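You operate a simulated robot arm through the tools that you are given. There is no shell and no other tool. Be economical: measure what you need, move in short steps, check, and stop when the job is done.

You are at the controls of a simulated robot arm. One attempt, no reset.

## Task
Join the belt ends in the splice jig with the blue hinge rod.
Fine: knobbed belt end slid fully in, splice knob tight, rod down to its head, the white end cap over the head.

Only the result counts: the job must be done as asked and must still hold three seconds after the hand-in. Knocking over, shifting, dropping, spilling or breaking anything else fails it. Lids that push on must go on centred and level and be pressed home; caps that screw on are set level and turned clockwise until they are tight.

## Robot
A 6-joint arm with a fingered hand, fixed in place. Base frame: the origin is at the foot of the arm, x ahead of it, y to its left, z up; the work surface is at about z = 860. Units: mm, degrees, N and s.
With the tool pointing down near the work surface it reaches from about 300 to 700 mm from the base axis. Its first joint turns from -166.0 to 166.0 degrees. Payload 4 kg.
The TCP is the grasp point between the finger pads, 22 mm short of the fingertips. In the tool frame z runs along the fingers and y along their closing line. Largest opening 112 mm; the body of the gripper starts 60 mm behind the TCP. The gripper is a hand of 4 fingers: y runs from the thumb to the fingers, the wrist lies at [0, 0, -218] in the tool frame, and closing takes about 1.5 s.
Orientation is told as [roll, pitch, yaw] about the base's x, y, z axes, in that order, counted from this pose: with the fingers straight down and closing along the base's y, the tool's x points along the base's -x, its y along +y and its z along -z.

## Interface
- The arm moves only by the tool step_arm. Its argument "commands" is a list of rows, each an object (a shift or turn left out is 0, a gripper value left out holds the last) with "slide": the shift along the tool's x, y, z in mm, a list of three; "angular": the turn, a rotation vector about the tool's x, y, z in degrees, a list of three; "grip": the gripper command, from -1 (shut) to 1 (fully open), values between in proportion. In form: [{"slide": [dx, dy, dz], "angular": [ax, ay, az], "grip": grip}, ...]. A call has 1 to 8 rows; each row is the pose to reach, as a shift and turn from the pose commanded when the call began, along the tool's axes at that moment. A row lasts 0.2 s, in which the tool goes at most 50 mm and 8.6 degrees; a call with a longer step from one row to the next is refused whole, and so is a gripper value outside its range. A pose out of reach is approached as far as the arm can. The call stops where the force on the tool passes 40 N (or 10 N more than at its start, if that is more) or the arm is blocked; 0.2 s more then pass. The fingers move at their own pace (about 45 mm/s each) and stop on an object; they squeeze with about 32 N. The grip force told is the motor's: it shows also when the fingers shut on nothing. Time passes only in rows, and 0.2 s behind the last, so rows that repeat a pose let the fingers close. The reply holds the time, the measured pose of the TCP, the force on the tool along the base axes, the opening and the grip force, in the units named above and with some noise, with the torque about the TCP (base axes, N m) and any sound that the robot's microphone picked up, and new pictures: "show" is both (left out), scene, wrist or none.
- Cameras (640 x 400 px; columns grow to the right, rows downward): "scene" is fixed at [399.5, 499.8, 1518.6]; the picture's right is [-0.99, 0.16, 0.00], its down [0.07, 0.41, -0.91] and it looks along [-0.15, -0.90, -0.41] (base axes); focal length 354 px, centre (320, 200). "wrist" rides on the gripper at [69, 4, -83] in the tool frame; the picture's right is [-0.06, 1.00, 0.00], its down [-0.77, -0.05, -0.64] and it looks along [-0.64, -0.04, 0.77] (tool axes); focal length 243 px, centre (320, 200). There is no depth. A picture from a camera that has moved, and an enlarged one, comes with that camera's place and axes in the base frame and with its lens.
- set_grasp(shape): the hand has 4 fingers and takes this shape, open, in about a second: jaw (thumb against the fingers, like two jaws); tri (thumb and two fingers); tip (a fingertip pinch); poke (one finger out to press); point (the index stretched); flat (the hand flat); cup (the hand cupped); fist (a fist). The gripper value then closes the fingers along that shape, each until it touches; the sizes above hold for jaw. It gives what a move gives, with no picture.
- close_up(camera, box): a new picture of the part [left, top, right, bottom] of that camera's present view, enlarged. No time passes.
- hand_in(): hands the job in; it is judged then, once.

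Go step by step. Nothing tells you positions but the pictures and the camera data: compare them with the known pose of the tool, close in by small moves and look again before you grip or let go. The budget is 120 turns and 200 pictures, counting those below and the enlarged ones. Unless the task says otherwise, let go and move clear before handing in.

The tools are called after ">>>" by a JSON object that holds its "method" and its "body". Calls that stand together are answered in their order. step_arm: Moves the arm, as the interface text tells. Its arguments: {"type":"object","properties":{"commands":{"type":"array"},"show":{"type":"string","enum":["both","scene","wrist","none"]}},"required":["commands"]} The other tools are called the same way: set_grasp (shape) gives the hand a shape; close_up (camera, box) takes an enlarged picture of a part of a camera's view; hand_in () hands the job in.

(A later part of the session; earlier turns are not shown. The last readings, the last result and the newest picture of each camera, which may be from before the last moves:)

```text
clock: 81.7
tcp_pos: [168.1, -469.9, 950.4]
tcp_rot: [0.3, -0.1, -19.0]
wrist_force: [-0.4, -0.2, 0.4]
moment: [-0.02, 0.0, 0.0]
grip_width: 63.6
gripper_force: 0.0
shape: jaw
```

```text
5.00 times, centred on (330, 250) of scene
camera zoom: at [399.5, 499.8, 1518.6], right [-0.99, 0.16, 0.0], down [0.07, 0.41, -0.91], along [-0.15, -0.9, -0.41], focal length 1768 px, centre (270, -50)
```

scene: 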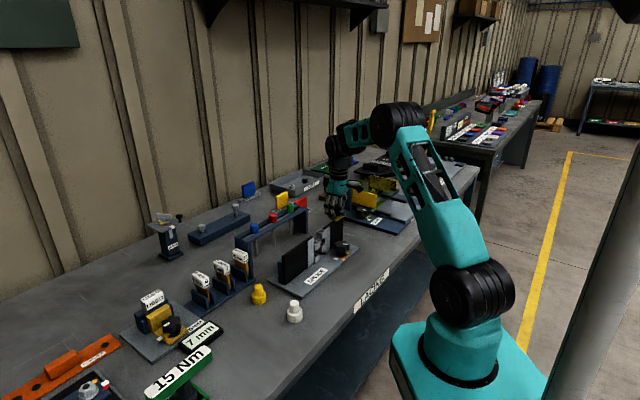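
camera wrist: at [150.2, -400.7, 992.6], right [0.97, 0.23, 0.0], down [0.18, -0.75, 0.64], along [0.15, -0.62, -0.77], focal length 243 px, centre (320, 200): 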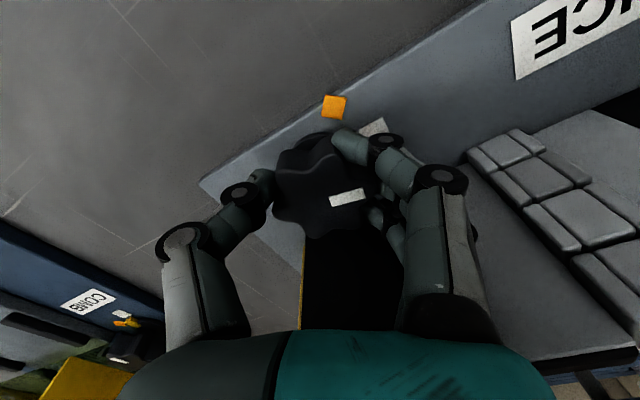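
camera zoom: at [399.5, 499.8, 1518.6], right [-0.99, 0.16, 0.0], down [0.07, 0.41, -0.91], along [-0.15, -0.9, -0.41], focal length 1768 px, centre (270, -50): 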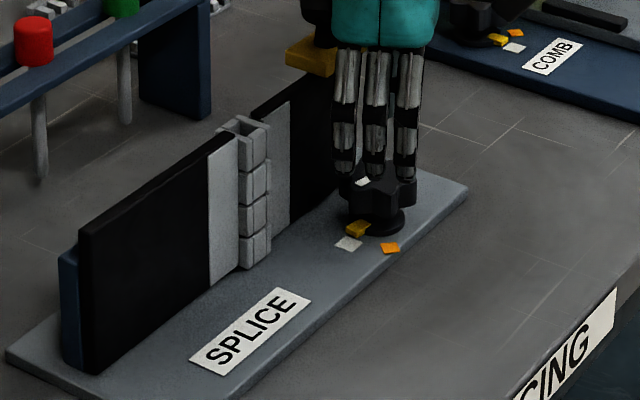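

Pointer is at about the white mark. I'll do one confirming twist to be sure it's tight.

>>> {"method": "step_arm", "body": {"commands": [{"slide": [1, -1, 0], "grip": 0.35}, {"slide": [1, -1, 20]}, {"slide": [1, -1, 40]}, {"slide": [1, -1, 40], "grip": -0.3}, {"slide": [1, -1, 40], "grip": -1}, {"slide": [1, -1, 40], "grip": -1}, {"slide": [1, -1, 40], "grip": -1}, {"slide": [1, -1, 40], "grip": -1}], "show": "wrist"}}

>>> {"method": "step_arm", "body": {"commands": [{"angular": [0, 0, 4], "grip": -1}, {"angular": [0, 0, 8]}, {"angular": [0, 0, 12]}, {"angular": [0, 0, 16]}, {"angular": [0, 0, 16]}], "show": "wrist"}}

```text
clock: 83.5
tcp_pos: [166.4, -470.0, 911.4]
tcp_rot: [0.3, 0.1, -19.1]
wrist_force: [-1.2, 1.3, -2.5]
moment: [0.01, 0.01, -0.13]
grip_width: 36.3
gripper_force: 31.7
shape: jaw
camera wrist: at [101.7, -442.7, 993.7], right [0.39, 0.92, 0.01], down [0.71, -0.3, 0.64], along [0.59, -0.24, -0.77], focal length 243 px, centre (320, 200)
```

wrist: 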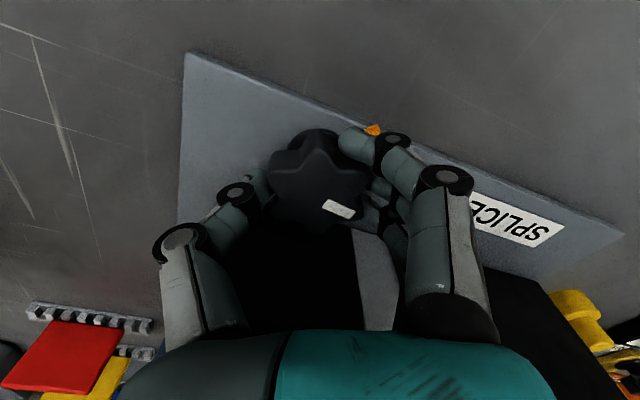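

```text
clock: 84.7
tcp_pos: [164.8, -471.1, 911.1]
tcp_rot: [0.3, 0.1, -35.0]
wrist_force: [-11.2, 17.8, 6.8]
moment: [0.34, 0.11, 0.96]
grip_width: 35.7
gripper_force: 32.1
shape: jaw
camera wrist: at [110.6, -426.1, 992.8], right [0.63, 0.78, 0.01], down [0.6, -0.48, 0.64], along [0.5, -0.4, -0.77], focal length 243 px, centre (320, 200)
```

wrist: 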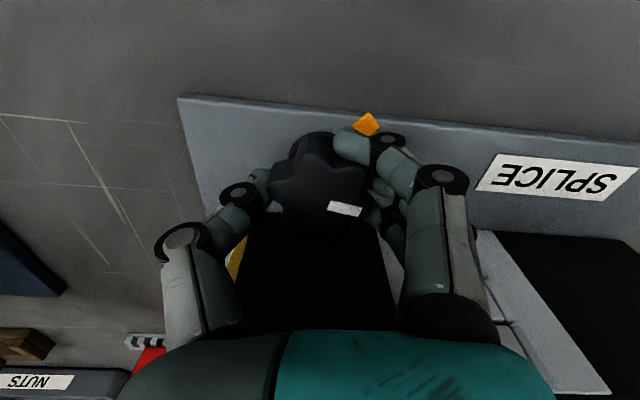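

The knob barely moves now while torque climbs at once. One last firm twist.

>>> {"method": "step_arm", "body": {"commands": [{"angular": [0, 0, 4], "grip": -1}, {"angular": [0, 0, 8]}, {"angular": [0, 0, 14]}, {"angular": [0, 0, 20]}, {"angular": [0, 0, 20]}], "show": "wrist"}}

```text
clock: 85.8
tcp_pos: [165.3, -467.5, 908.1]
tcp_rot: [0.5, 0.8, -55.2]
wrist_force: [-22.5, 31.3, -3.6]
moment: [0.38, 0.17, 1.1]
grip_width: 33.6
gripper_force: 32.0
shape: jaw
camera wrist: at [128.0, -408.3, 992.8], right [0.86, 0.52, 0.01], down [0.4, -0.67, 0.63], along [0.33, -0.54, -0.78], focal length 243 px, centre (320, 200)
```

wrist: 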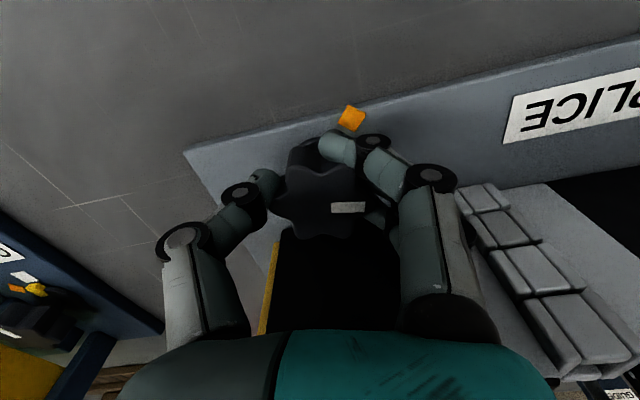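

The knob is at its stop; fingers slip. Releasing and rising.

>>> {"method": "step_arm", "body": {"commands": [{"grip": -0.2}, {"grip": 0.15}, {"grip": 0.15}, {"slide": [0, 0, -20], "grip": 0.15}, {"slide": [0, 0, -60]}, {"slide": [0, 0, -100]}, {"slide": [0, 0, -145]}, {"slide": [0, 0, -185]}], "show": "wrist"}}

>>> {"method": "close_up", "body": {"camera": "scene", "box": [240, 200, 370, 300]}}

```text
clock: 87.7
tcp_pos: [164.3, -472.6, 1095.4]
tcp_rot: [0.3, 0.1, -55.0]
wrist_force: [0.0, -1.2, 0.3]
moment: [0.01, -0.01, 0.02]
grip_width: 63.8
gripper_force: 0.1
shape: jaw
camera wrist: at [127.9, -412.3, 1177.5], right [0.85, 0.52, 0.0], down [0.4, -0.66, 0.64], along [0.34, -0.54, -0.77], focal length 243 px, centre (320, 200)
```

wrist: 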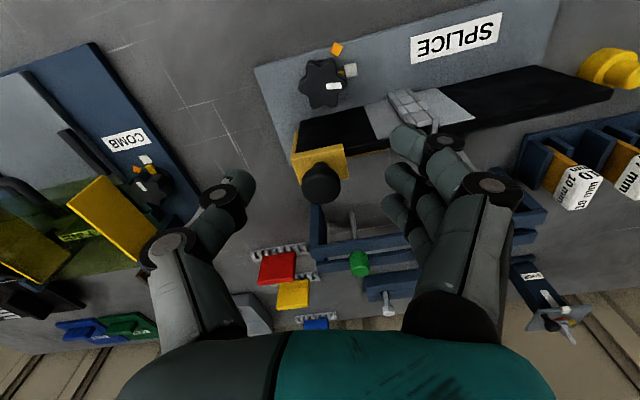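

```text
4.00 times, centred on (305, 250) of scene
camera zoom: at [399.5, 499.8, 1518.6], right [-0.99, 0.16, 0.0], down [0.07, 0.41, -0.91], along [-0.15, -0.9, -0.41], focal length 1415 px, centre (380, 0)
```

zoom: 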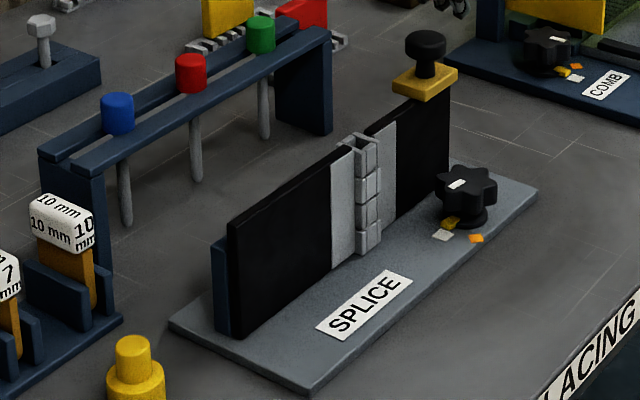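

Everything matches: pointer at white, knuckles in line. Now to the blue rod at about (443,-502), staying high.

>>> {"method": "step_arm", "body": {"commands": [{"slide": [-27, 30, 0], "angular": [0, 0, -1], "grip": 0.3}, {"slide": [-53, 60, 0], "angular": [0, 0, -2]}, {"slide": [-79, 90, 0], "angular": [0, 0, -3]}, {"slide": [-106, 121, 0], "angular": [0, 0, -4]}, {"slide": [-132, 151, 0], "angular": [0, 0, -5]}, {"slide": [-158, 181, 0], "angular": [0, 0, -6]}, {"slide": [-185, 211, 0], "angular": [0, 0, -7]}, {"slide": [-185, 211, 0], "angular": [0, 0, -7]}], "show": "both"}}

>>> {"method": "close_up", "body": {"camera": "scene", "box": [210, 150, 330, 260]}}

```text
clock: 89.5
tcp_pos: [438.5, -498.3, 1091.6]
tcp_rot: [0.3, 0.1, -48.0]
wrist_force: [0.4, 0.2, 0.2]
moment: [0.01, -0.04, 0.06]
grip_width: 72.5
gripper_force: 0.1
shape: jaw
out of reach, approached as far as the arm can: row 7, 8
camera wrist: at [396.2, -443.1, 1174.2], right [0.78, 0.62, 0.01], down [0.47, -0.61, 0.64], along [0.4, -0.5, -0.77], focal length 243 px, centre (320, 200)
```

scene: 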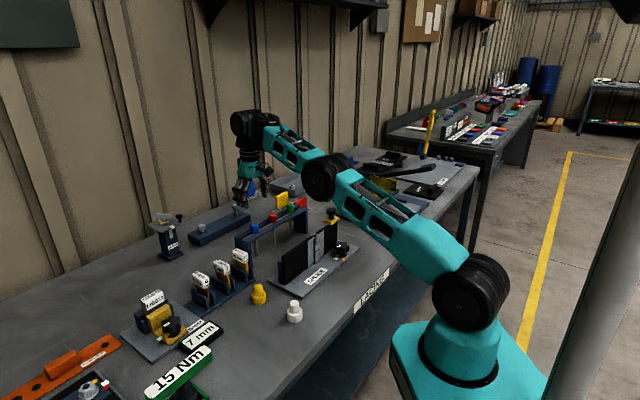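
wrist: 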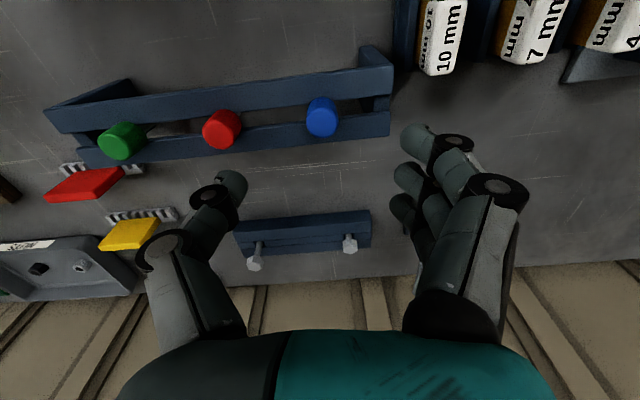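

```text
3.64 times, centred on (270, 205) of scene
camera zoom: at [399.5, 499.8, 1518.6], right [-0.99, 0.16, 0.0], down [0.07, 0.41, -0.91], along [-0.15, -0.9, -0.41], focal length 1286 px, centre (502, 182)
```

zoom: 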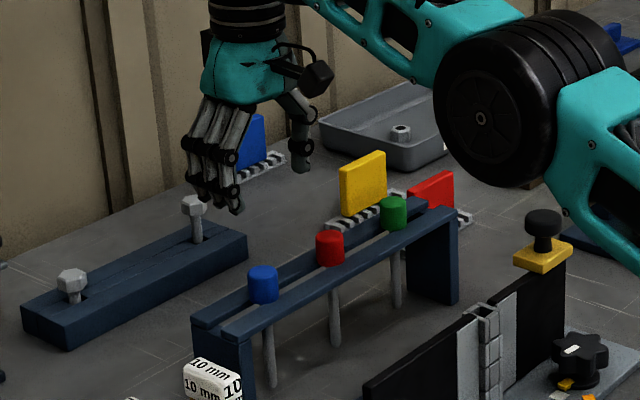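

The blue head centre is near (443.7,-499,~978). I'll descend to just short of the rails and look.

>>> {"method": "step_arm", "body": {"commands": [{"slide": [-2, 2, 25], "grip": 0.3}, {"slide": [-4, 3.4, 50]}, {"slide": [-4, 3.4, 75]}, {"slide": [-4, 3.4, 88]}, {"slide": [-4, 3.4, 88]}], "show": "wrist"}}

>>> {"method": "close_up", "body": {"camera": "scene", "box": [220, 180, 310, 260]}}

```text
clock: 90.7
tcp_pos: [445.7, -498.3, 1003.2]
tcp_rot: [0.3, 0.0, -48.1]
wrist_force: [0.4, 0.1, 0.3]
moment: [-0.02, 0.04, -0.02]
grip_width: 72.4
gripper_force: 0.1
shape: jaw
camera wrist: at [401.5, -443.3, 1086.8], right [0.78, 0.62, 0.0], down [0.47, -0.6, 0.64], along [0.4, -0.5, -0.77], focal length 243 px, centre (320, 200)
```

wrist: 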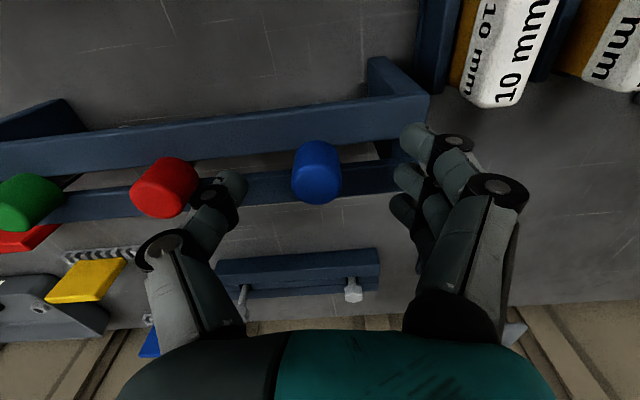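

```text
5.00 times, centred on (265, 220) of scene
camera zoom: at [399.5, 499.8, 1518.6], right [-0.99, 0.16, 0.0], down [0.07, 0.41, -0.91], along [-0.15, -0.9, -0.41], focal length 1768 px, centre (595, 100)
```

zoom: 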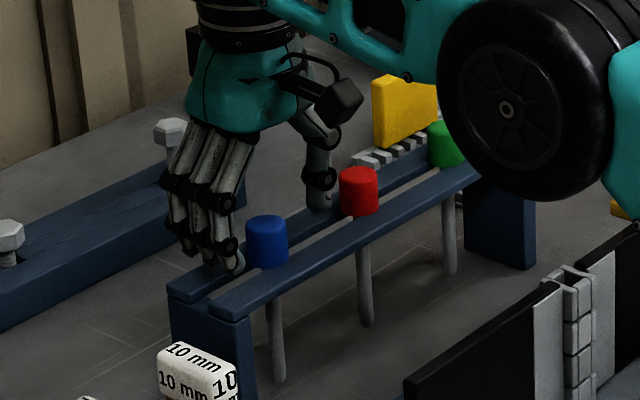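

>>> {"method": "step_arm", "body": {"commands": [{"slide": [0, 0, 5], "grip": 0.3}, {"slide": [0, 0, 9]}, {"slide": [0, 0, 9]}], "show": "none"}}

>>> {"method": "close_up", "body": {"camera": "scene", "box": [235, 190, 295, 250]}}

>>> {"method": "close_up", "body": {"camera": "wrist", "box": [180, 80, 500, 280]}}

```text
clock: 91.5
tcp_pos: [444.7, -498.4, 995.4]
tcp_rot: [0.3, 0.1, -48.1]
wrist_force: [0.2, -1.0, -0.2]
moment: [0.02, 0.0, 0.03]
grip_width: 72.4
gripper_force: 0.0
shape: jaw
```

```text
6.67 times, centred on (265, 220) of scene
camera zoom: at [399.5, 499.8, 1518.6], right [-0.99, 0.16, 0.0], down [0.07, 0.41, -0.91], along [-0.15, -0.9, -0.41], focal length 2358 px, centre (687, 67)
```

zoom: 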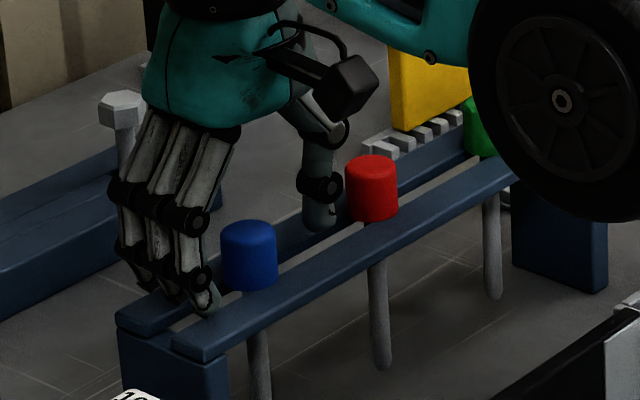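

```text
2.00 times, centred on (340, 180) of wrist
camera zoom: at [401.7, -443.1, 1078.6], right [0.78, 0.62, 0.01], down [0.47, -0.6, 0.64], along [0.4, -0.5, -0.77], focal length 485 px, centre (280, 240)
```

zoom: 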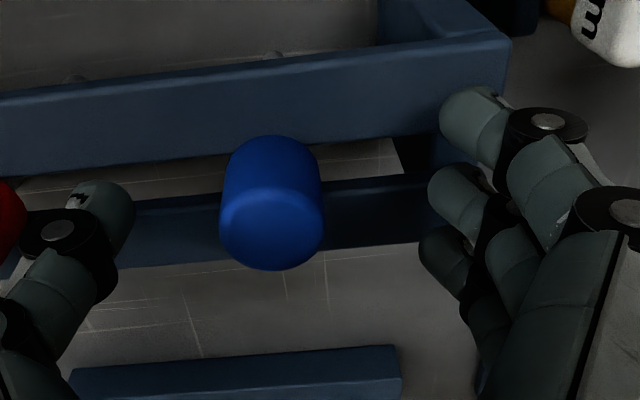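

Fingers are level with the head. A small inward shift, then close.

>>> {"method": "step_arm", "body": {"commands": [{"slide": [4, 0, 2], "grip": 0.3}, {"slide": [4, 0, 2], "grip": -0.2}, {"slide": [4, 0, 2], "grip": -1}, {"slide": [4, 0, 2], "grip": -1}, {"slide": [4, 0, 2], "grip": -1}, {"slide": [4, 0, 2], "grip": -1}, {"slide": [4, 0, 2], "grip": -1}, {"slide": [4, 0, 2], "grip": -1}], "show": "wrist"}}

>>> {"method": "close_up", "body": {"camera": "scene", "box": [235, 190, 295, 250]}}

```text
clock: 93.2
tcp_pos: [441.9, -494.5, 995.3]
tcp_rot: [0.3, 0.1, -48.0]
wrist_force: [0.1, 0.1, 1.3]
moment: [-0.03, 0.0, -0.01]
grip_width: 9.3
gripper_force: 32.1
shape: jaw
camera wrist: at [399.3, -440.3, 1076.6], right [0.78, 0.62, 0.0], down [0.47, -0.6, 0.64], along [0.4, -0.5, -0.77], focal length 243 px, centre (320, 200)
```

wrist: 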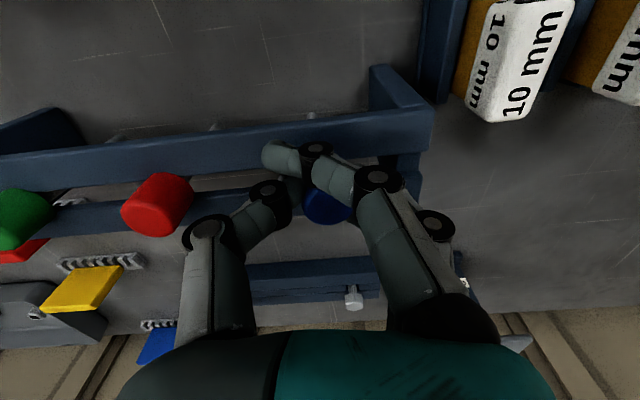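

```text
6.67 times, centred on (265, 220) of scene
camera zoom: at [399.5, 499.8, 1518.6], right [-0.99, 0.16, 0.0], down [0.07, 0.41, -0.91], along [-0.15, -0.9, -0.41], focal length 2358 px, centre (687, 67)
```

zoom: 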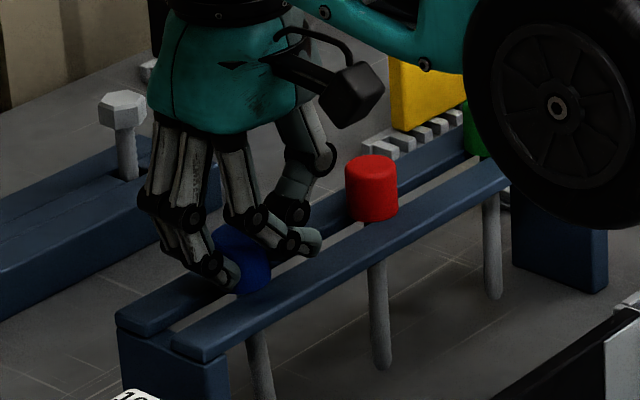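

The fingers closed too far on the robot side of the head. I'll reopen, shift outward, and check.

>>> {"method": "step_arm", "body": {"commands": [{"grip": 0}, {"grip": 0.3}, {"grip": 0.3}, {"grip": 0.3}, {"slide": [-7, 0, 0], "grip": 0.3}, {"slide": [-14, 0, 0], "grip": 0.3}, {"slide": [-14, 0, 0], "grip": 0.3}], "show": "none"}}

>>> {"method": "close_up", "body": {"camera": "wrist", "box": [180, 80, 500, 280]}}

>>> {"method": "close_up", "body": {"camera": "scene", "box": [235, 190, 295, 250]}}

```text
clock: 94.8
tcp_pos: [451.1, -506.2, 992.6]
tcp_rot: [0.2, 0.1, -48.1]
wrist_force: [-0.4, 0.1, 0.2]
moment: [-0.04, -0.02, -0.02]
grip_width: 72.5
gripper_force: 0.0
shape: jaw
```

```text
2.00 times, centred on (340, 180) of wrist
camera zoom: at [408.8, -450.5, 1076.4], right [0.78, 0.62, 0.01], down [0.47, -0.6, 0.64], along [0.4, -0.5, -0.77], focal length 485 px, centre (280, 240)
```

zoom: 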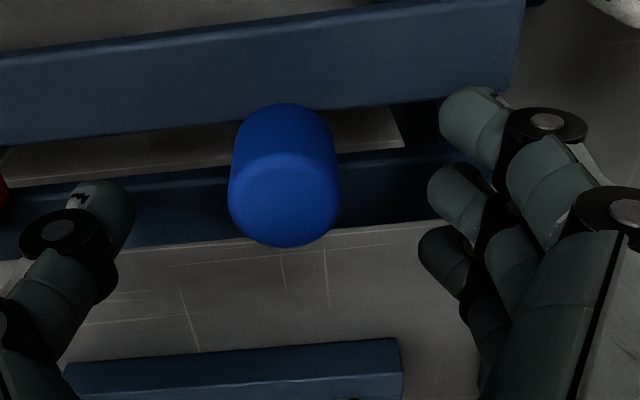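

```text
6.67 times, centred on (265, 220) of scene
camera zoom: at [399.5, 499.8, 1518.6], right [-0.99, 0.16, 0.0], down [0.07, 0.41, -0.91], along [-0.15, -0.9, -0.41], focal length 2358 px, centre (687, 67)
```

zoom: 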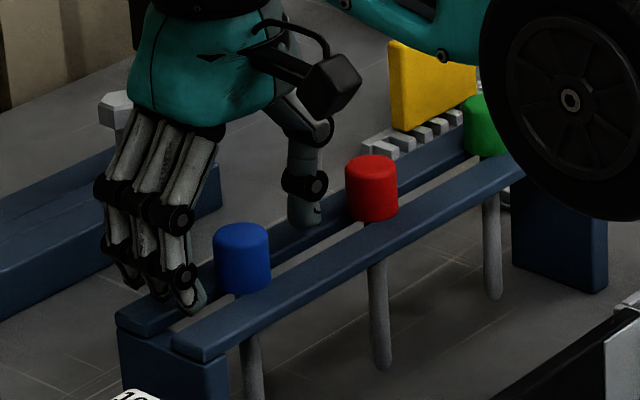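

Jaw's side fingers pass by the small head. I'll rise and try the three-point shape, which suits a small cylinder.

>>> {"method": "step_arm", "body": {"commands": [{"slide": [2, 0, -30]}, {"slide": [5, 0, -65]}, {"slide": [5, 0, -65]}], "show": "none"}}

>>> {"method": "set_grasp", "body": {"shape": "tri"}}

>>> {"method": "step_arm", "body": {"commands": [{"slide": [0, 0, 0], "grip": 0.3}, {"slide": [0, 0, 0], "grip": 0.3}, {"slide": [0, 0, 0], "grip": 0.3}], "show": "wrist"}}

>>> {"method": "close_up", "body": {"camera": "scene", "box": [225, 160, 305, 240]}}

```text
clock: 95.7
tcp_pos: [449.4, -500.9, 1060.8]
tcp_rot: [0.3, 0.0, -48.1]
wrist_force: [0.1, 0.8, 0.2]
moment: [0.0, 0.0, 0.01]
grip_width: 72.4
gripper_force: 0.0
shape: jaw
```

```text
clock: 96.5
tcp_pos: [447.5, -500.6, 1059.7]
tcp_rot: [0.2, 0.1, -47.9]
wrist_force: [-0.5, -0.1, -0.3]
moment: [0.02, -0.02, -0.01]
grip_width: 111.8
gripper_force: 0.1
shape: tri
```

```text
clock: 97.3
tcp_pos: [448.9, -500.1, 1060.1]
tcp_rot: [0.3, 0.1, -48.0]
wrist_force: [0.4, 0.7, 0.6]
moment: [0.0, -0.01, 0.01]
grip_width: 73.2
gripper_force: 0.1
shape: tri
camera wrist: at [404.9, -445.3, 1142.4], right [0.78, 0.62, 0.01], down [0.47, -0.6, 0.64], along [0.4, -0.5, -0.77], focal length 243 px, centre (320, 200)
```

wrist: 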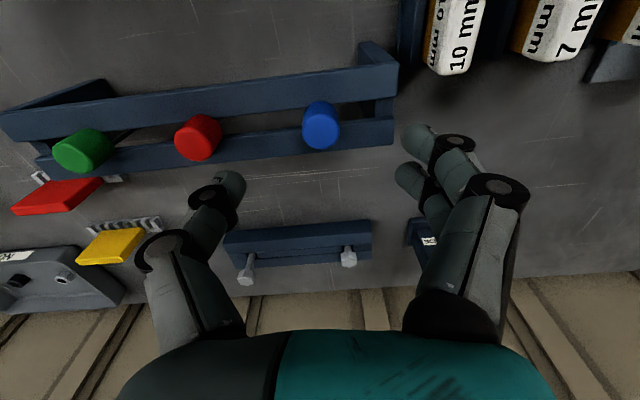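

```text
5.00 times, centred on (265, 200) of scene
camera zoom: at [399.5, 499.8, 1518.6], right [-0.99, 0.16, 0.0], down [0.07, 0.41, -0.91], along [-0.15, -0.9, -0.41], focal length 1768 px, centre (595, 200)
```

zoom: 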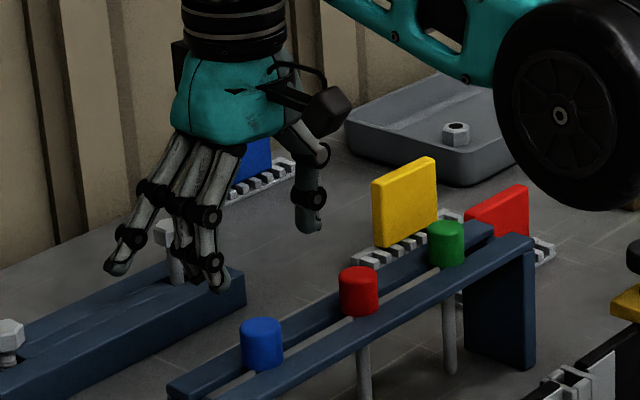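

Since the wrist camera aims exactly at the TCP, I can place the head better: about (447.5,-501), top z≈988. Descending with tri.

>>> {"method": "step_arm", "body": {"commands": [{"slide": [-2.7, -1.6, 25], "grip": 0.3}, {"slide": [-2.7, -1.6, 50]}, {"slide": [-2.7, -1.6, 66]}, {"slide": [-2.7, -1.6, 66]}], "show": "none"}}

>>> {"method": "close_up", "body": {"camera": "wrist", "box": [180, 80, 500, 280]}}

>>> {"method": "close_up", "body": {"camera": "scene", "box": [235, 190, 295, 250]}}

```text
clock: 98.3
tcp_pos: [449.6, -505.5, 992.1]
tcp_rot: [0.3, 0.2, -48.1]
wrist_force: [0.9, -0.7, 0.2]
moment: [-0.05, 0.02, 0.01]
grip_width: 73.4
gripper_force: 0.0
shape: tri
```

```text
2.00 times, centred on (340, 180) of wrist
camera zoom: at [406.0, -449.4, 1074.8], right [0.78, 0.62, 0.0], down [0.47, -0.6, 0.64], along [0.4, -0.5, -0.77], focal length 485 px, centre (280, 240)
```

zoom: 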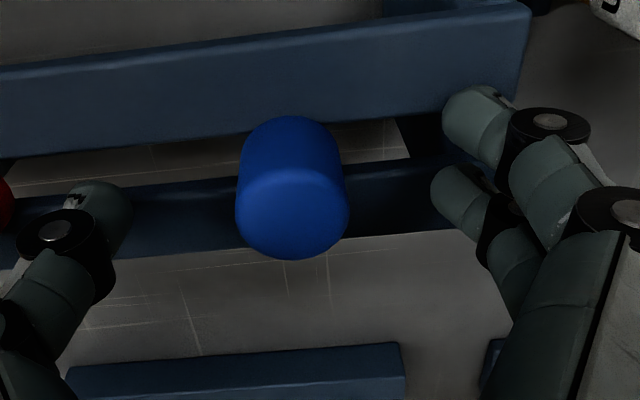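

```text
6.67 times, centred on (265, 220) of scene
camera zoom: at [399.5, 499.8, 1518.6], right [-0.99, 0.16, 0.0], down [0.07, 0.41, -0.91], along [-0.15, -0.9, -0.41], focal length 2358 px, centre (687, 67)
```

zoom: 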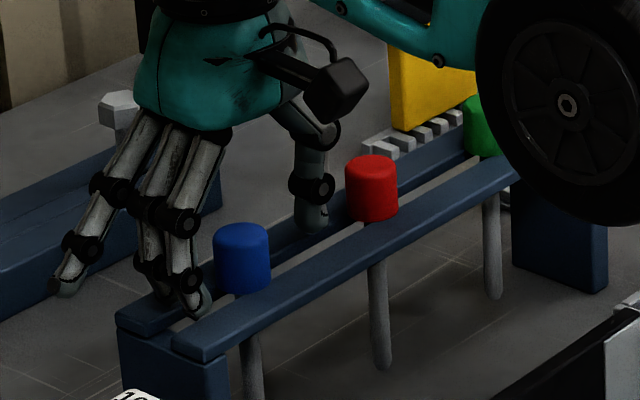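

The head sits as planned, slightly toward the index side. Closing.

>>> {"method": "step_arm", "body": {"commands": [{"grip": 0.0}, {"grip": -0.5}, {"grip": -1}, {"grip": -1}, {"grip": -1}, {"grip": -1}, {"grip": -1}], "show": "wrist"}}

>>> {"method": "close_up", "body": {"camera": "scene", "box": [235, 190, 295, 250]}}

```text
clock: 100.0
tcp_pos: [449.9, -503.9, 993.4]
tcp_rot: [0.3, 0.1, -48.0]
wrist_force: [0.0, -0.3, -1.0]
moment: [0.02, 0.04, -0.01]
grip_width: 14.6
gripper_force: 32.2
shape: tri
camera wrist: at [406.0, -449.4, 1075.0], right [0.78, 0.62, 0.0], down [0.47, -0.6, 0.64], along [0.4, -0.5, -0.77], focal length 243 px, centre (320, 200)
```

wrist: 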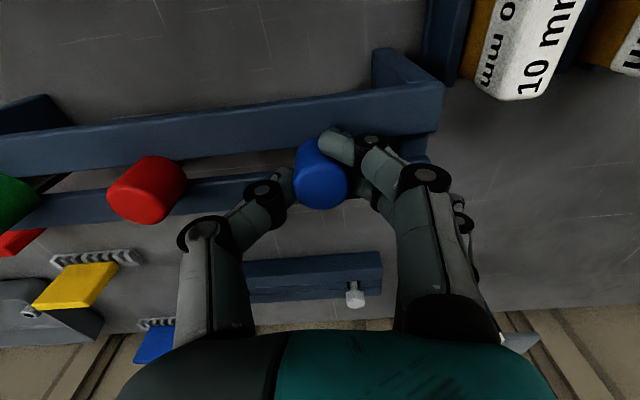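

```text
6.67 times, centred on (265, 220) of scene
camera zoom: at [399.5, 499.8, 1518.6], right [-0.99, 0.16, 0.0], down [0.07, 0.41, -0.91], along [-0.15, -0.9, -0.41], focal length 2358 px, centre (687, 67)
```

zoom: 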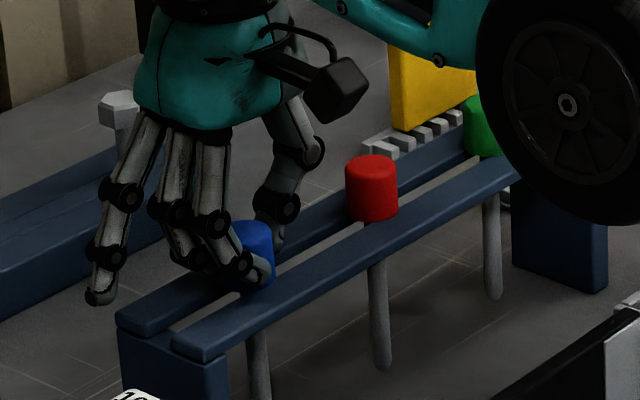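

Well gripped. Lifting straight up.

>>> {"method": "step_arm", "body": {"commands": [{"slide": [0, 0, -10], "grip": -1}, {"slide": [0, 0, -20]}, {"slide": [0, 0, -35]}, {"slide": [0, 0, -50]}, {"slide": [0, 0, -60]}, {"slide": [0, 0, -60]}], "show": "none"}}

>>> {"method": "close_up", "body": {"camera": "scene", "box": [220, 160, 300, 240]}}

```text
clock: 101.3
tcp_pos: [449.6, -505.6, 1052.6]
tcp_rot: [0.3, 0.1, -48.0]
wrist_force: [-0.3, 0.2, -0.6]
moment: [0.0, -0.03, -0.03]
grip_width: 13.9
gripper_force: 32.2
shape: tri
```

```text
5.00 times, centred on (260, 200) of scene
camera zoom: at [399.5, 499.8, 1518.6], right [-0.99, 0.16, 0.0], down [0.07, 0.41, -0.91], along [-0.15, -0.9, -0.41], focal length 1768 px, centre (620, 200)
```

zoom: 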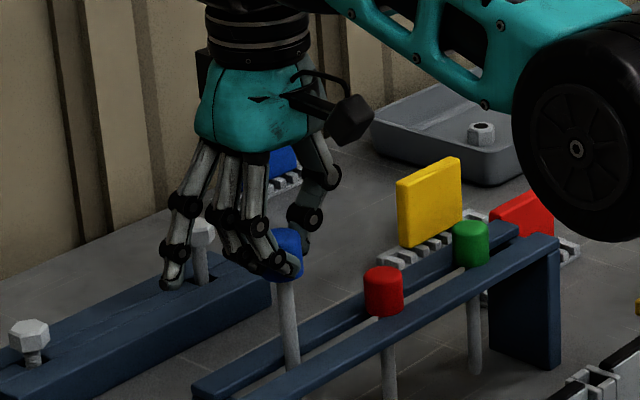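

>>> {"method": "step_arm", "body": {"commands": [{"slide": [0, 0, -10], "grip": -1}, {"slide": [0, 0, -20]}, {"slide": [0, 0, -30]}, {"slide": [1, 0, -38]}, {"slide": [2, 0, -38]}], "show": "wrist"}}

>>> {"method": "close_up", "body": {"camera": "scene", "box": [220, 150, 300, 230]}}

```text
clock: 102.5
tcp_pos: [442.3, -497.7, 1087.0]
tcp_rot: [0.3, 0.1, -48.0]
wrist_force: [0.1, -0.3, -1.2]
moment: [0.04, -0.02, 0.0]
grip_width: 13.8
gripper_force: 31.9
shape: tri
out of reach, approached as far as the arm can: row 2, 3, 4, 5
camera wrist: at [398.0, -442.3, 1170.2], right [0.78, 0.62, 0.0], down [0.47, -0.6, 0.64], along [0.4, -0.5, -0.77], focal length 243 px, centre (320, 200)
```

wrist: 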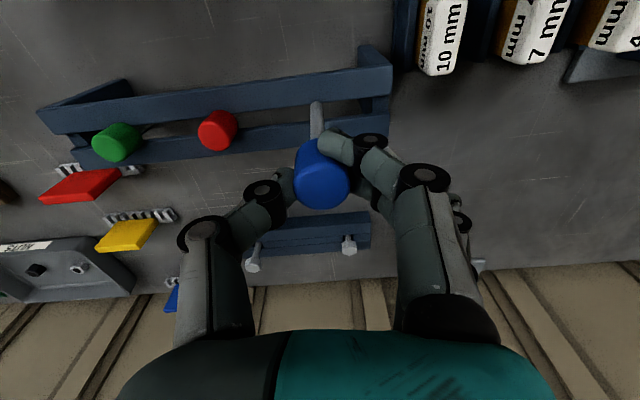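

```text
5.00 times, centred on (260, 190) of scene
camera zoom: at [399.5, 499.8, 1518.6], right [-0.99, 0.16, 0.0], down [0.07, 0.41, -0.91], along [-0.15, -0.9, -0.41], focal length 1768 px, centre (620, 250)
```

zoom: 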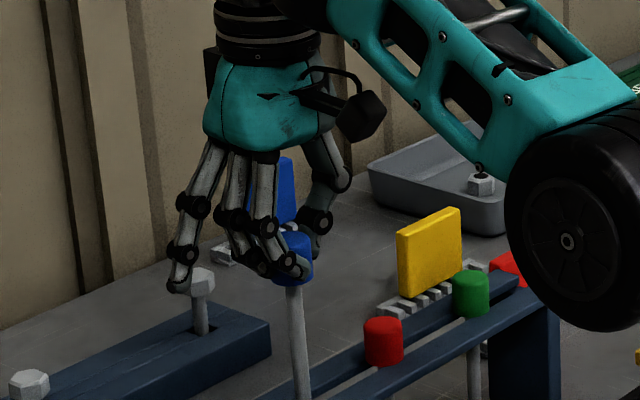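

>>> {"method": "close_up", "body": {"camera": "scene", "box": [240, 170, 320, 250]}}

>>> {"method": "close_up", "body": {"camera": "wrist", "box": [240, 70, 400, 220]}}

```text
5.00 times, centred on (280, 210) of scene
camera zoom: at [399.5, 499.8, 1518.6], right [-0.99, 0.16, 0.0], down [0.07, 0.41, -0.91], along [-0.15, -0.9, -0.41], focal length 1768 px, centre (520, 150)
```

zoom: 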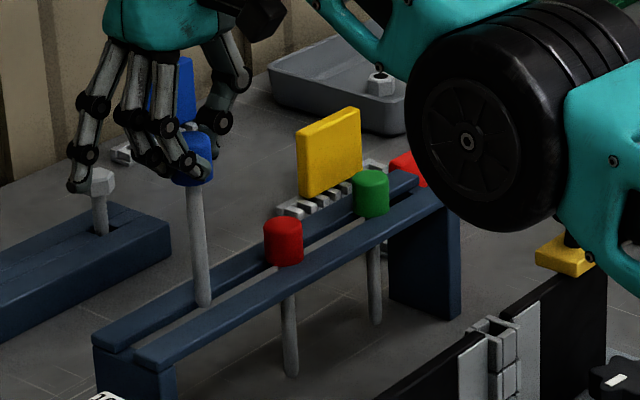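

```text
2.67 times, centred on (320, 145) of wrist
camera zoom: at [398.0, -442.3, 1170.2], right [0.78, 0.62, 0.0], down [0.47, -0.6, 0.64], along [0.4, -0.5, -0.77], focal length 647 px, centre (320, 347)
```

zoom: 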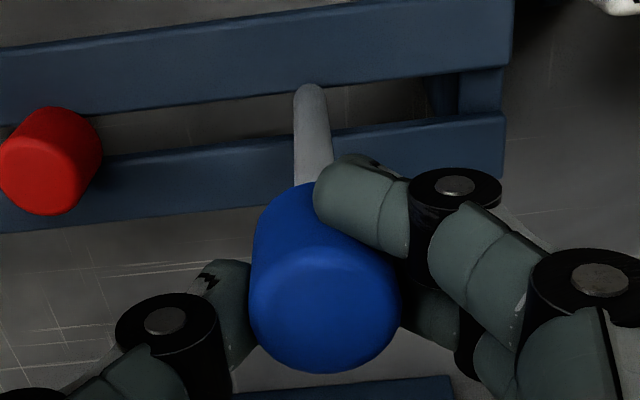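

The rod is out of the slot, leaning about 3°. I'll rise and carry it above the knuckles, correcting the lean on the way.

>>> {"method": "step_arm", "body": {"commands": [{"slide": [10, -2, -15], "grip": -1}, {"slide": [25, -6, -30]}, {"slide": [48, -12, -43], "angular": [-1, -0.5, 0]}, {"slide": [76, -33, -43], "angular": [-2, -1, 0]}, {"slide": [105, -55, -43], "angular": [-2.7, -1.5, 0]}, {"slide": [133, -78, -43], "angular": [-2.7, -1.5, 0]}, {"slide": [161, -101, -43], "angular": [-2.7, -1.5, 0]}, {"slide": [161, -101, -43], "angular": [-2.7, -1.5, 0]}], "show": "wrist"}}

>>> {"method": "close_up", "body": {"camera": "scene", "box": [270, 150, 370, 270]}}

>>> {"method": "close_up", "body": {"camera": "wrist", "box": [240, 70, 400, 220]}}

```text
clock: 104.3
tcp_pos: [322.4, -440.4, 1155.1]
tcp_rot: [2.4, -1.2, -49.5]
wrist_force: [0.4, 0.3, -1.0]
moment: [-0.01, 0.0, 0.0]
grip_width: 14.2
gripper_force: 31.9
shape: tri
out of reach, approached as far as the arm can: row 5, 6, 7, 8
camera wrist: at [276.9, -386.1, 1236.4], right [0.8, 0.6, 0.04], down [0.43, -0.62, 0.65], along [0.42, -0.5, -0.75], focal length 243 px, centre (320, 200)
```

wrist: 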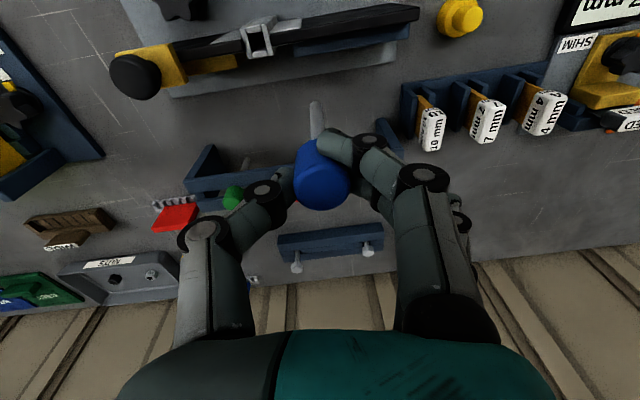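

```text
3.33 times, centred on (320, 210) of scene
camera zoom: at [399.5, 499.8, 1518.6], right [-0.99, 0.16, 0.0], down [0.07, 0.41, -0.91], along [-0.15, -0.9, -0.41], focal length 1179 px, centre (320, 167)
```

zoom: 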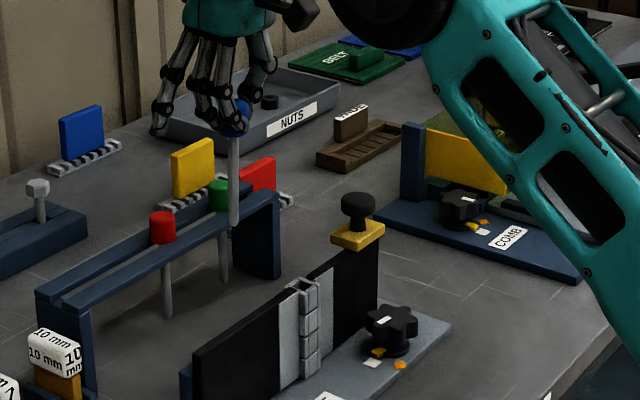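

```text
2.67 times, centred on (320, 145) of wrist
camera zoom: at [276.9, -386.1, 1236.4], right [0.8, 0.6, 0.04], down [0.43, -0.62, 0.65], along [0.42, -0.5, -0.75], focal length 647 px, centre (320, 347)
```

zoom: 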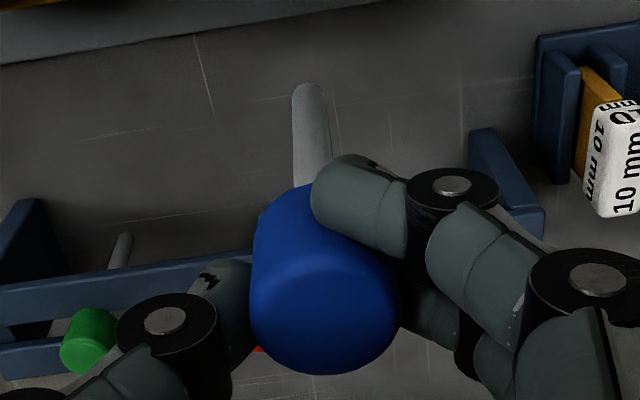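

In this branch high-and-close is limited, so I'll travel lower (z≈1085), which still clears the rod tip.

>>> {"method": "step_arm", "body": {"commands": [{"slide": [0, 0, 30], "grip": -1}, {"slide": [0, 0, 60]}, {"slide": [0, 0, 68]}, {"slide": [15, -20, 68]}, {"slide": [30, -40, 68]}, {"slide": [36, -52, 68]}, {"slide": [36, -52, 68]}], "show": "wrist"}}

>>> {"method": "close_up", "body": {"camera": "scene", "box": [270, 170, 370, 270]}}

>>> {"method": "close_up", "body": {"camera": "wrist", "box": [240, 70, 400, 220]}}

```text
clock: 106.0
tcp_pos: [353.3, -459.2, 1113.7]
tcp_rot: [2.7, -1.3, -48.5]
wrist_force: [0.5, -0.3, -1.5]
moment: [0.01, 0.0, 0.03]
grip_width: 14.1
gripper_force: 32.6
shape: tri
out of reach, approached as far as the arm can: row 1, 2, 3, 4, 5, 6, 7
camera wrist: at [306.1, -404.5, 1194.7], right [0.79, 0.61, 0.05], down [0.44, -0.62, 0.66], along [0.43, -0.49, -0.75], focal length 243 px, centre (320, 200)
```

wrist: 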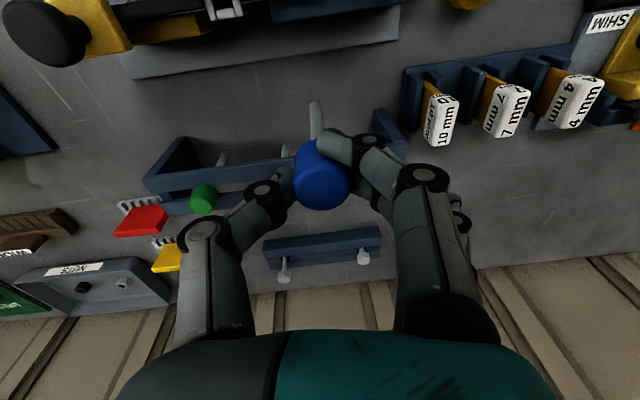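

```text
4.00 times, centred on (320, 220) of scene
camera zoom: at [399.5, 499.8, 1518.6], right [-0.99, 0.16, 0.0], down [0.07, 0.41, -0.91], along [-0.15, -0.9, -0.41], focal length 1415 px, centre (320, 120)
```

zoom: 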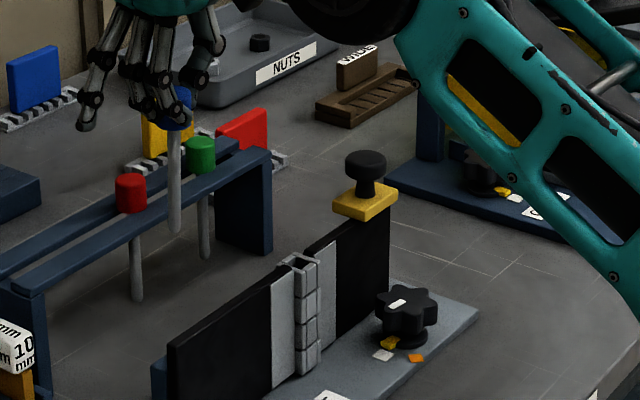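

```text
2.67 times, centred on (320, 145) of wrist
camera zoom: at [306.1, -404.5, 1194.7], right [0.79, 0.61, 0.05], down [0.44, -0.62, 0.66], along [0.43, -0.49, -0.75], focal length 647 px, centre (320, 347)
```

zoom: 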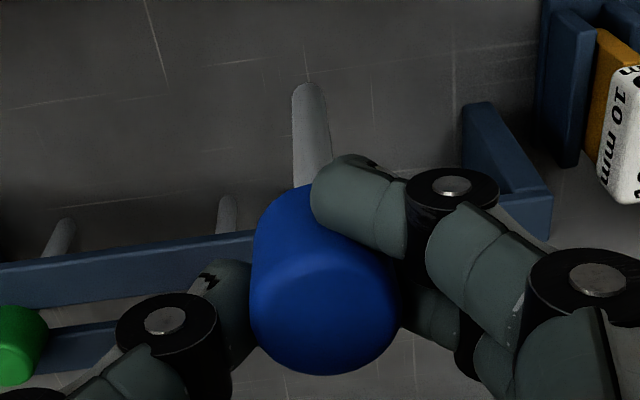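

It behaves like the earlier bad branch again, probably flipped at full stretch. Let me look at the whole arm.

>>> {"method": "close_up", "body": {"camera": "scene", "box": [230, 80, 560, 360]}}

```text
1.43 times, centred on (395, 220) of scene
camera zoom: at [399.5, 499.8, 1518.6], right [-0.99, 0.16, 0.0], down [0.07, 0.41, -0.91], along [-0.15, -0.9, -0.41], focal length 505 px, centre (213, 171)
```

zoom: 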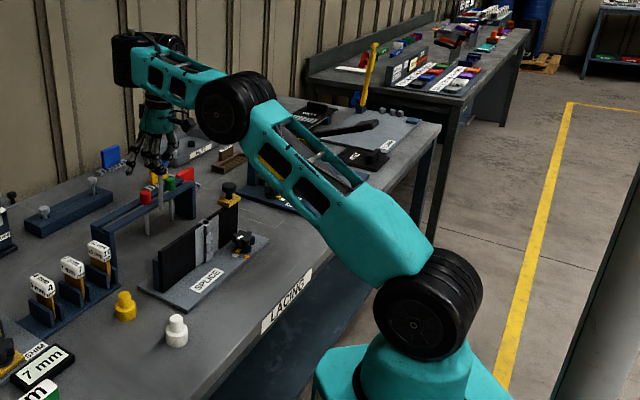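

The arm has slipped into the constrained branch. I'll repeat the earlier fix: roll the hand sideways high in free space, then bring it back down.

>>> {"method": "step_arm", "body": {"commands": [{"angular": [-8, -0.5, 0], "grip": -1}, {"angular": [-16, -1, 0]}, {"angular": [-24, -1.6, 0]}, {"angular": [-32, -2.1, 0]}, {"angular": [-40, -2.7, 0]}, {"angular": [-48, -3.2, 0]}, {"angular": [-56, -3.8, 0]}, {"angular": [-64, -4.3, 0]}], "show": "scene"}}

```text
clock: 107.8
tcp_pos: [374.9, -458.1, 1123.1]
tcp_rot: [24.5, -2.6, -49.1]
wrist_force: [0.7, -0.1, -0.8]
moment: [-0.01, 0.03, 0.02]
grip_width: 13.6
gripper_force: 31.9
shape: tri
out of reach, approached as far as the arm can: row 1, 2, 3, 4, 5, 6, 7, 8
```

scene: 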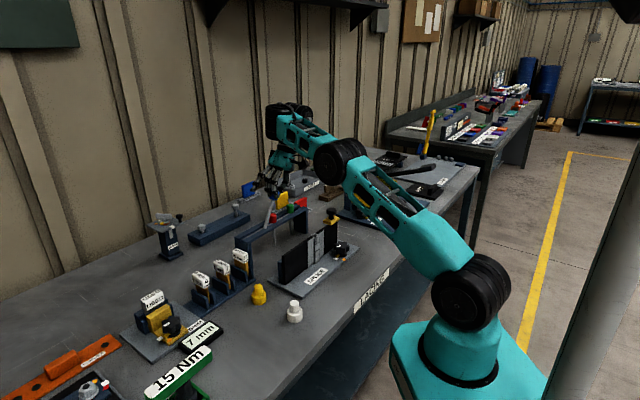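

This roll is blocked the other way, so the wrist is fine and it's the elbow that flipped at full stretch. I'll stretch out again and come back lower to pop the elbow up.

>>> {"method": "step_arm", "body": {"commands": [{"slide": [-30, 5, 8], "angular": [7, 0, 0], "grip": -1}, {"slide": [-65, 12, 20], "angular": [14, 0, 0]}, {"slide": [-109, 20, 33], "angular": [22, 0, 0]}, {"slide": [-130, 20, 33], "angular": [22, 0, 0]}, {"slide": [-130, 20, 33], "angular": [22, 0, 0]}, {"slide": [-109, 10, 40], "angular": [22, 0, 0]}, {"slide": [-80, -10, 50], "angular": [22, 0, 0]}, {"slide": [-50, -30, 50], "angular": [22, 0, 0]}], "show": "scene"}}

```text
clock: 109.5
tcp_pos: [417.7, -506.2, 1077.3]
tcp_rot: [2.6, -3.5, -49.0]
wrist_force: [-3.0, 2.5, 17.6]
moment: [0.12, -0.13, 0.0]
grip_width: 17.2
gripper_force: 31.5
shape: tri
out of reach, approached as far as the arm can: row 2, 3, 4, 5, 6
stopped in row 8: the force on the tool passed its limit at 44 N (the readings are from after the stop); the commanded pose is now the measured one
```

scene: 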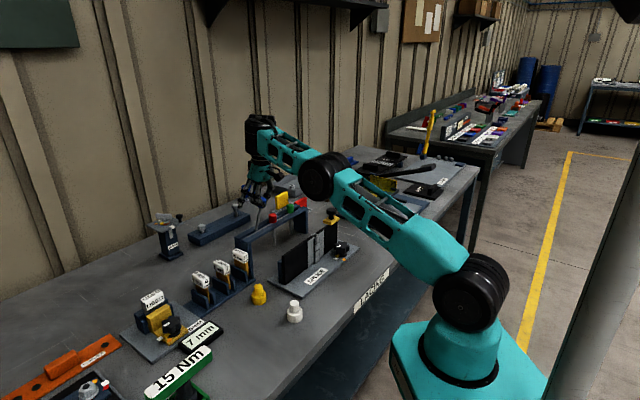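

Contact with the rack. Rising straight away to inspect.

>>> {"method": "step_arm", "body": {"commands": [{"slide": [0, 0, -8], "grip": -1}, {"slide": [0, 0, -18]}], "show": "wrist"}}

>>> {"method": "close_up", "body": {"camera": "scene", "box": [220, 160, 320, 260]}}

```text
clock: 110.1
tcp_pos: [415.6, -505.5, 1092.8]
tcp_rot: [2.6, -3.0, -49.1]
wrist_force: [-0.2, -0.3, -1.1]
moment: [0.0, 0.02, 0.01]
grip_width: 15.3
gripper_force: 31.9
shape: tri
camera wrist: at [367.5, -447.5, 1171.1], right [0.79, 0.61, 0.05], down [0.42, -0.6, 0.68], along [0.44, -0.52, -0.73], focal length 243 px, centre (320, 200)
```

wrist: 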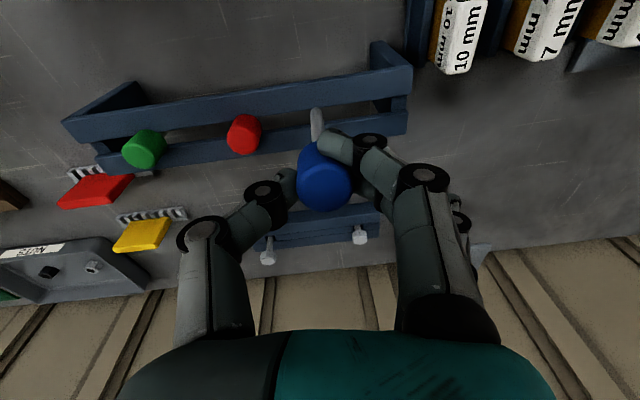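

```text
4.00 times, centred on (270, 210) of scene
camera zoom: at [399.5, 499.8, 1518.6], right [-0.99, 0.16, 0.0], down [0.07, 0.41, -0.91], along [-0.15, -0.9, -0.41], focal length 1415 px, centre (520, 160)
```

zoom: 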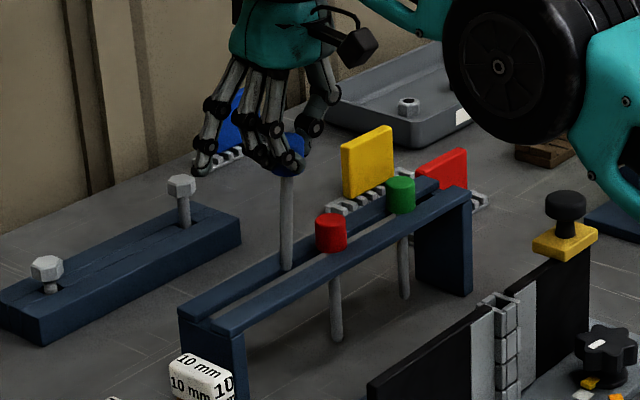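

Rack looks undisturbed and the rod is held. Testing an inward move at constant height.

>>> {"method": "step_arm", "body": {"commands": [{"slide": [20, -5, -2], "grip": -1}, {"slide": [42, -11, -3]}, {"slide": [42, -11, -3]}], "show": "none"}}

```text
clock: 110.9
tcp_pos: [380.6, -479.3, 1091.4]
tcp_rot: [2.6, -3.2, -49.0]
wrist_force: [0.0, -0.3, -1.5]
moment: [0.0, 0.0, 0.01]
grip_width: 15.5
gripper_force: 31.9
shape: tri
```

>>> {"method": "step_arm", "body": {"commands": [{"slide": [26, -18, -1], "grip": -1}, {"slide": [52, -35, -2]}, {"slide": [78, -52, -4]}, {"slide": [104, -70, -5]}, {"slide": [104, -70, -5]}], "show": "wrist"}}

```text
clock: 112.1
tcp_pos: [349.1, -470.2, 1120.6]
tcp_rot: [2.5, -3.0, -49.4]
wrist_force: [0.1, 0.4, -1.2]
moment: [-0.01, 0.0, -0.02]
grip_width: 15.3
gripper_force: 31.9
shape: tri
out of reach, approached as far as the arm can: row 1, 2, 3, 4, 5
camera wrist: at [301.9, -412.3, 1198.5], right [0.8, 0.6, 0.05], down [0.42, -0.6, 0.68], along [0.44, -0.52, -0.73], focal length 243 px, centre (320, 200)
```

wrist: 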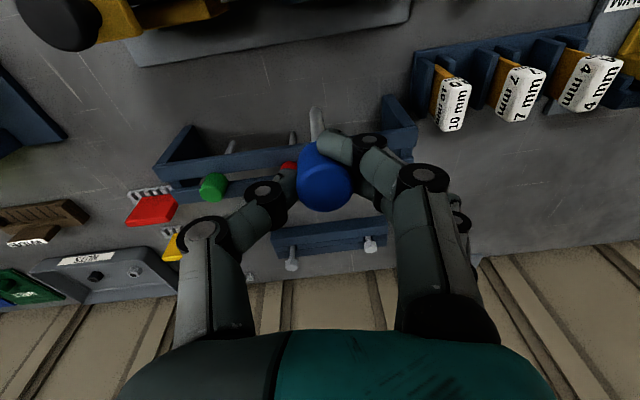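

Still the wrong elbow side. I'll use the sideways roll in the free direction (opposite), which worked before.

>>> {"method": "step_arm", "body": {"commands": [{"angular": [8, 0.5, 0], "grip": -1}, {"angular": [16, 1, 0]}, {"angular": [24, 1.6, 0]}, {"angular": [32, 2.1, 0]}, {"angular": [40, 2.7, 0]}, {"angular": [48, 3.2, 0]}, {"angular": [56, 3.8, 0]}, {"angular": [64, 4.3, 0]}], "show": "scene"}}

```text
clock: 113.9
tcp_pos: [288.6, -458.9, 1072.8]
tcp_rot: [-60.6, -0.4, -49.6]
wrist_force: [0.4, -0.1, -1.0]
moment: [0.04, -0.01, -0.01]
grip_width: 14.5
gripper_force: 32.0
shape: tri
out of reach, approached as far as the arm can: row 3, 4, 5, 6, 7, 8
```

scene: 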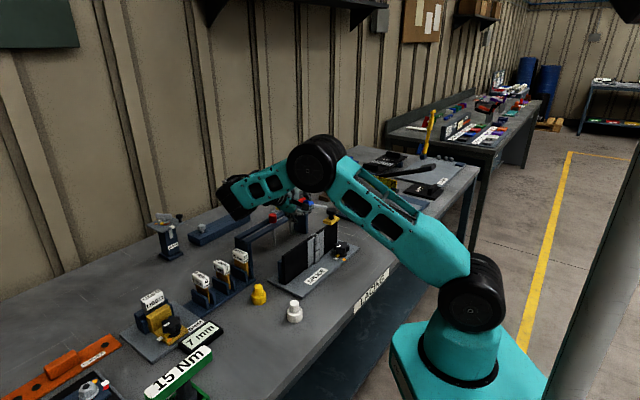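

The elbow is up now. I'll lift a bit, then roll back to vertical and watch.

>>> {"method": "step_arm", "body": {"commands": [{"slide": [0, -25, -14], "grip": -1}, {"slide": [0, -32, -18], "angular": [-8, -0.5, 0]}, {"slide": [0, -32, -18], "angular": [-16, -1, 0]}, {"slide": [0, -32, -18], "angular": [-24, -1.6, 0]}, {"slide": [0, -32, -18], "angular": [-32, -2.1, 0]}, {"slide": [0, -32, -18], "angular": [-40, -2.7, 0]}, {"slide": [0, -32, -18], "angular": [-48, -3.2, 0]}], "show": "scene"}}

```text
clock: 115.5
tcp_pos: [286.7, -460.7, 1109.8]
tcp_rot: [-13.4, -2.2, -49.1]
wrist_force: [1.1, -0.1, -0.9]
moment: [-0.03, 0.04, 0.0]
grip_width: 13.8
gripper_force: 31.9
shape: tri
out of reach, approached as far as the arm can: row 1, 2
```

scene: 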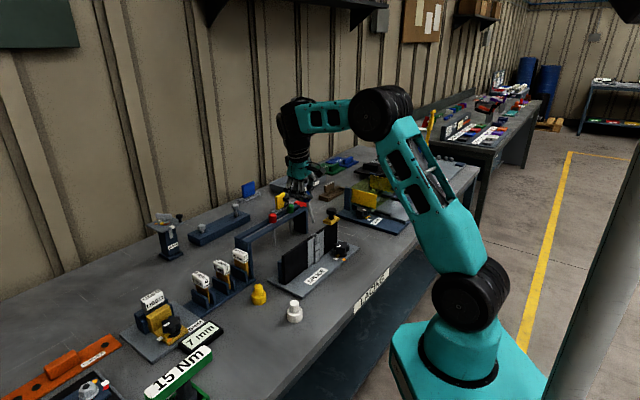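

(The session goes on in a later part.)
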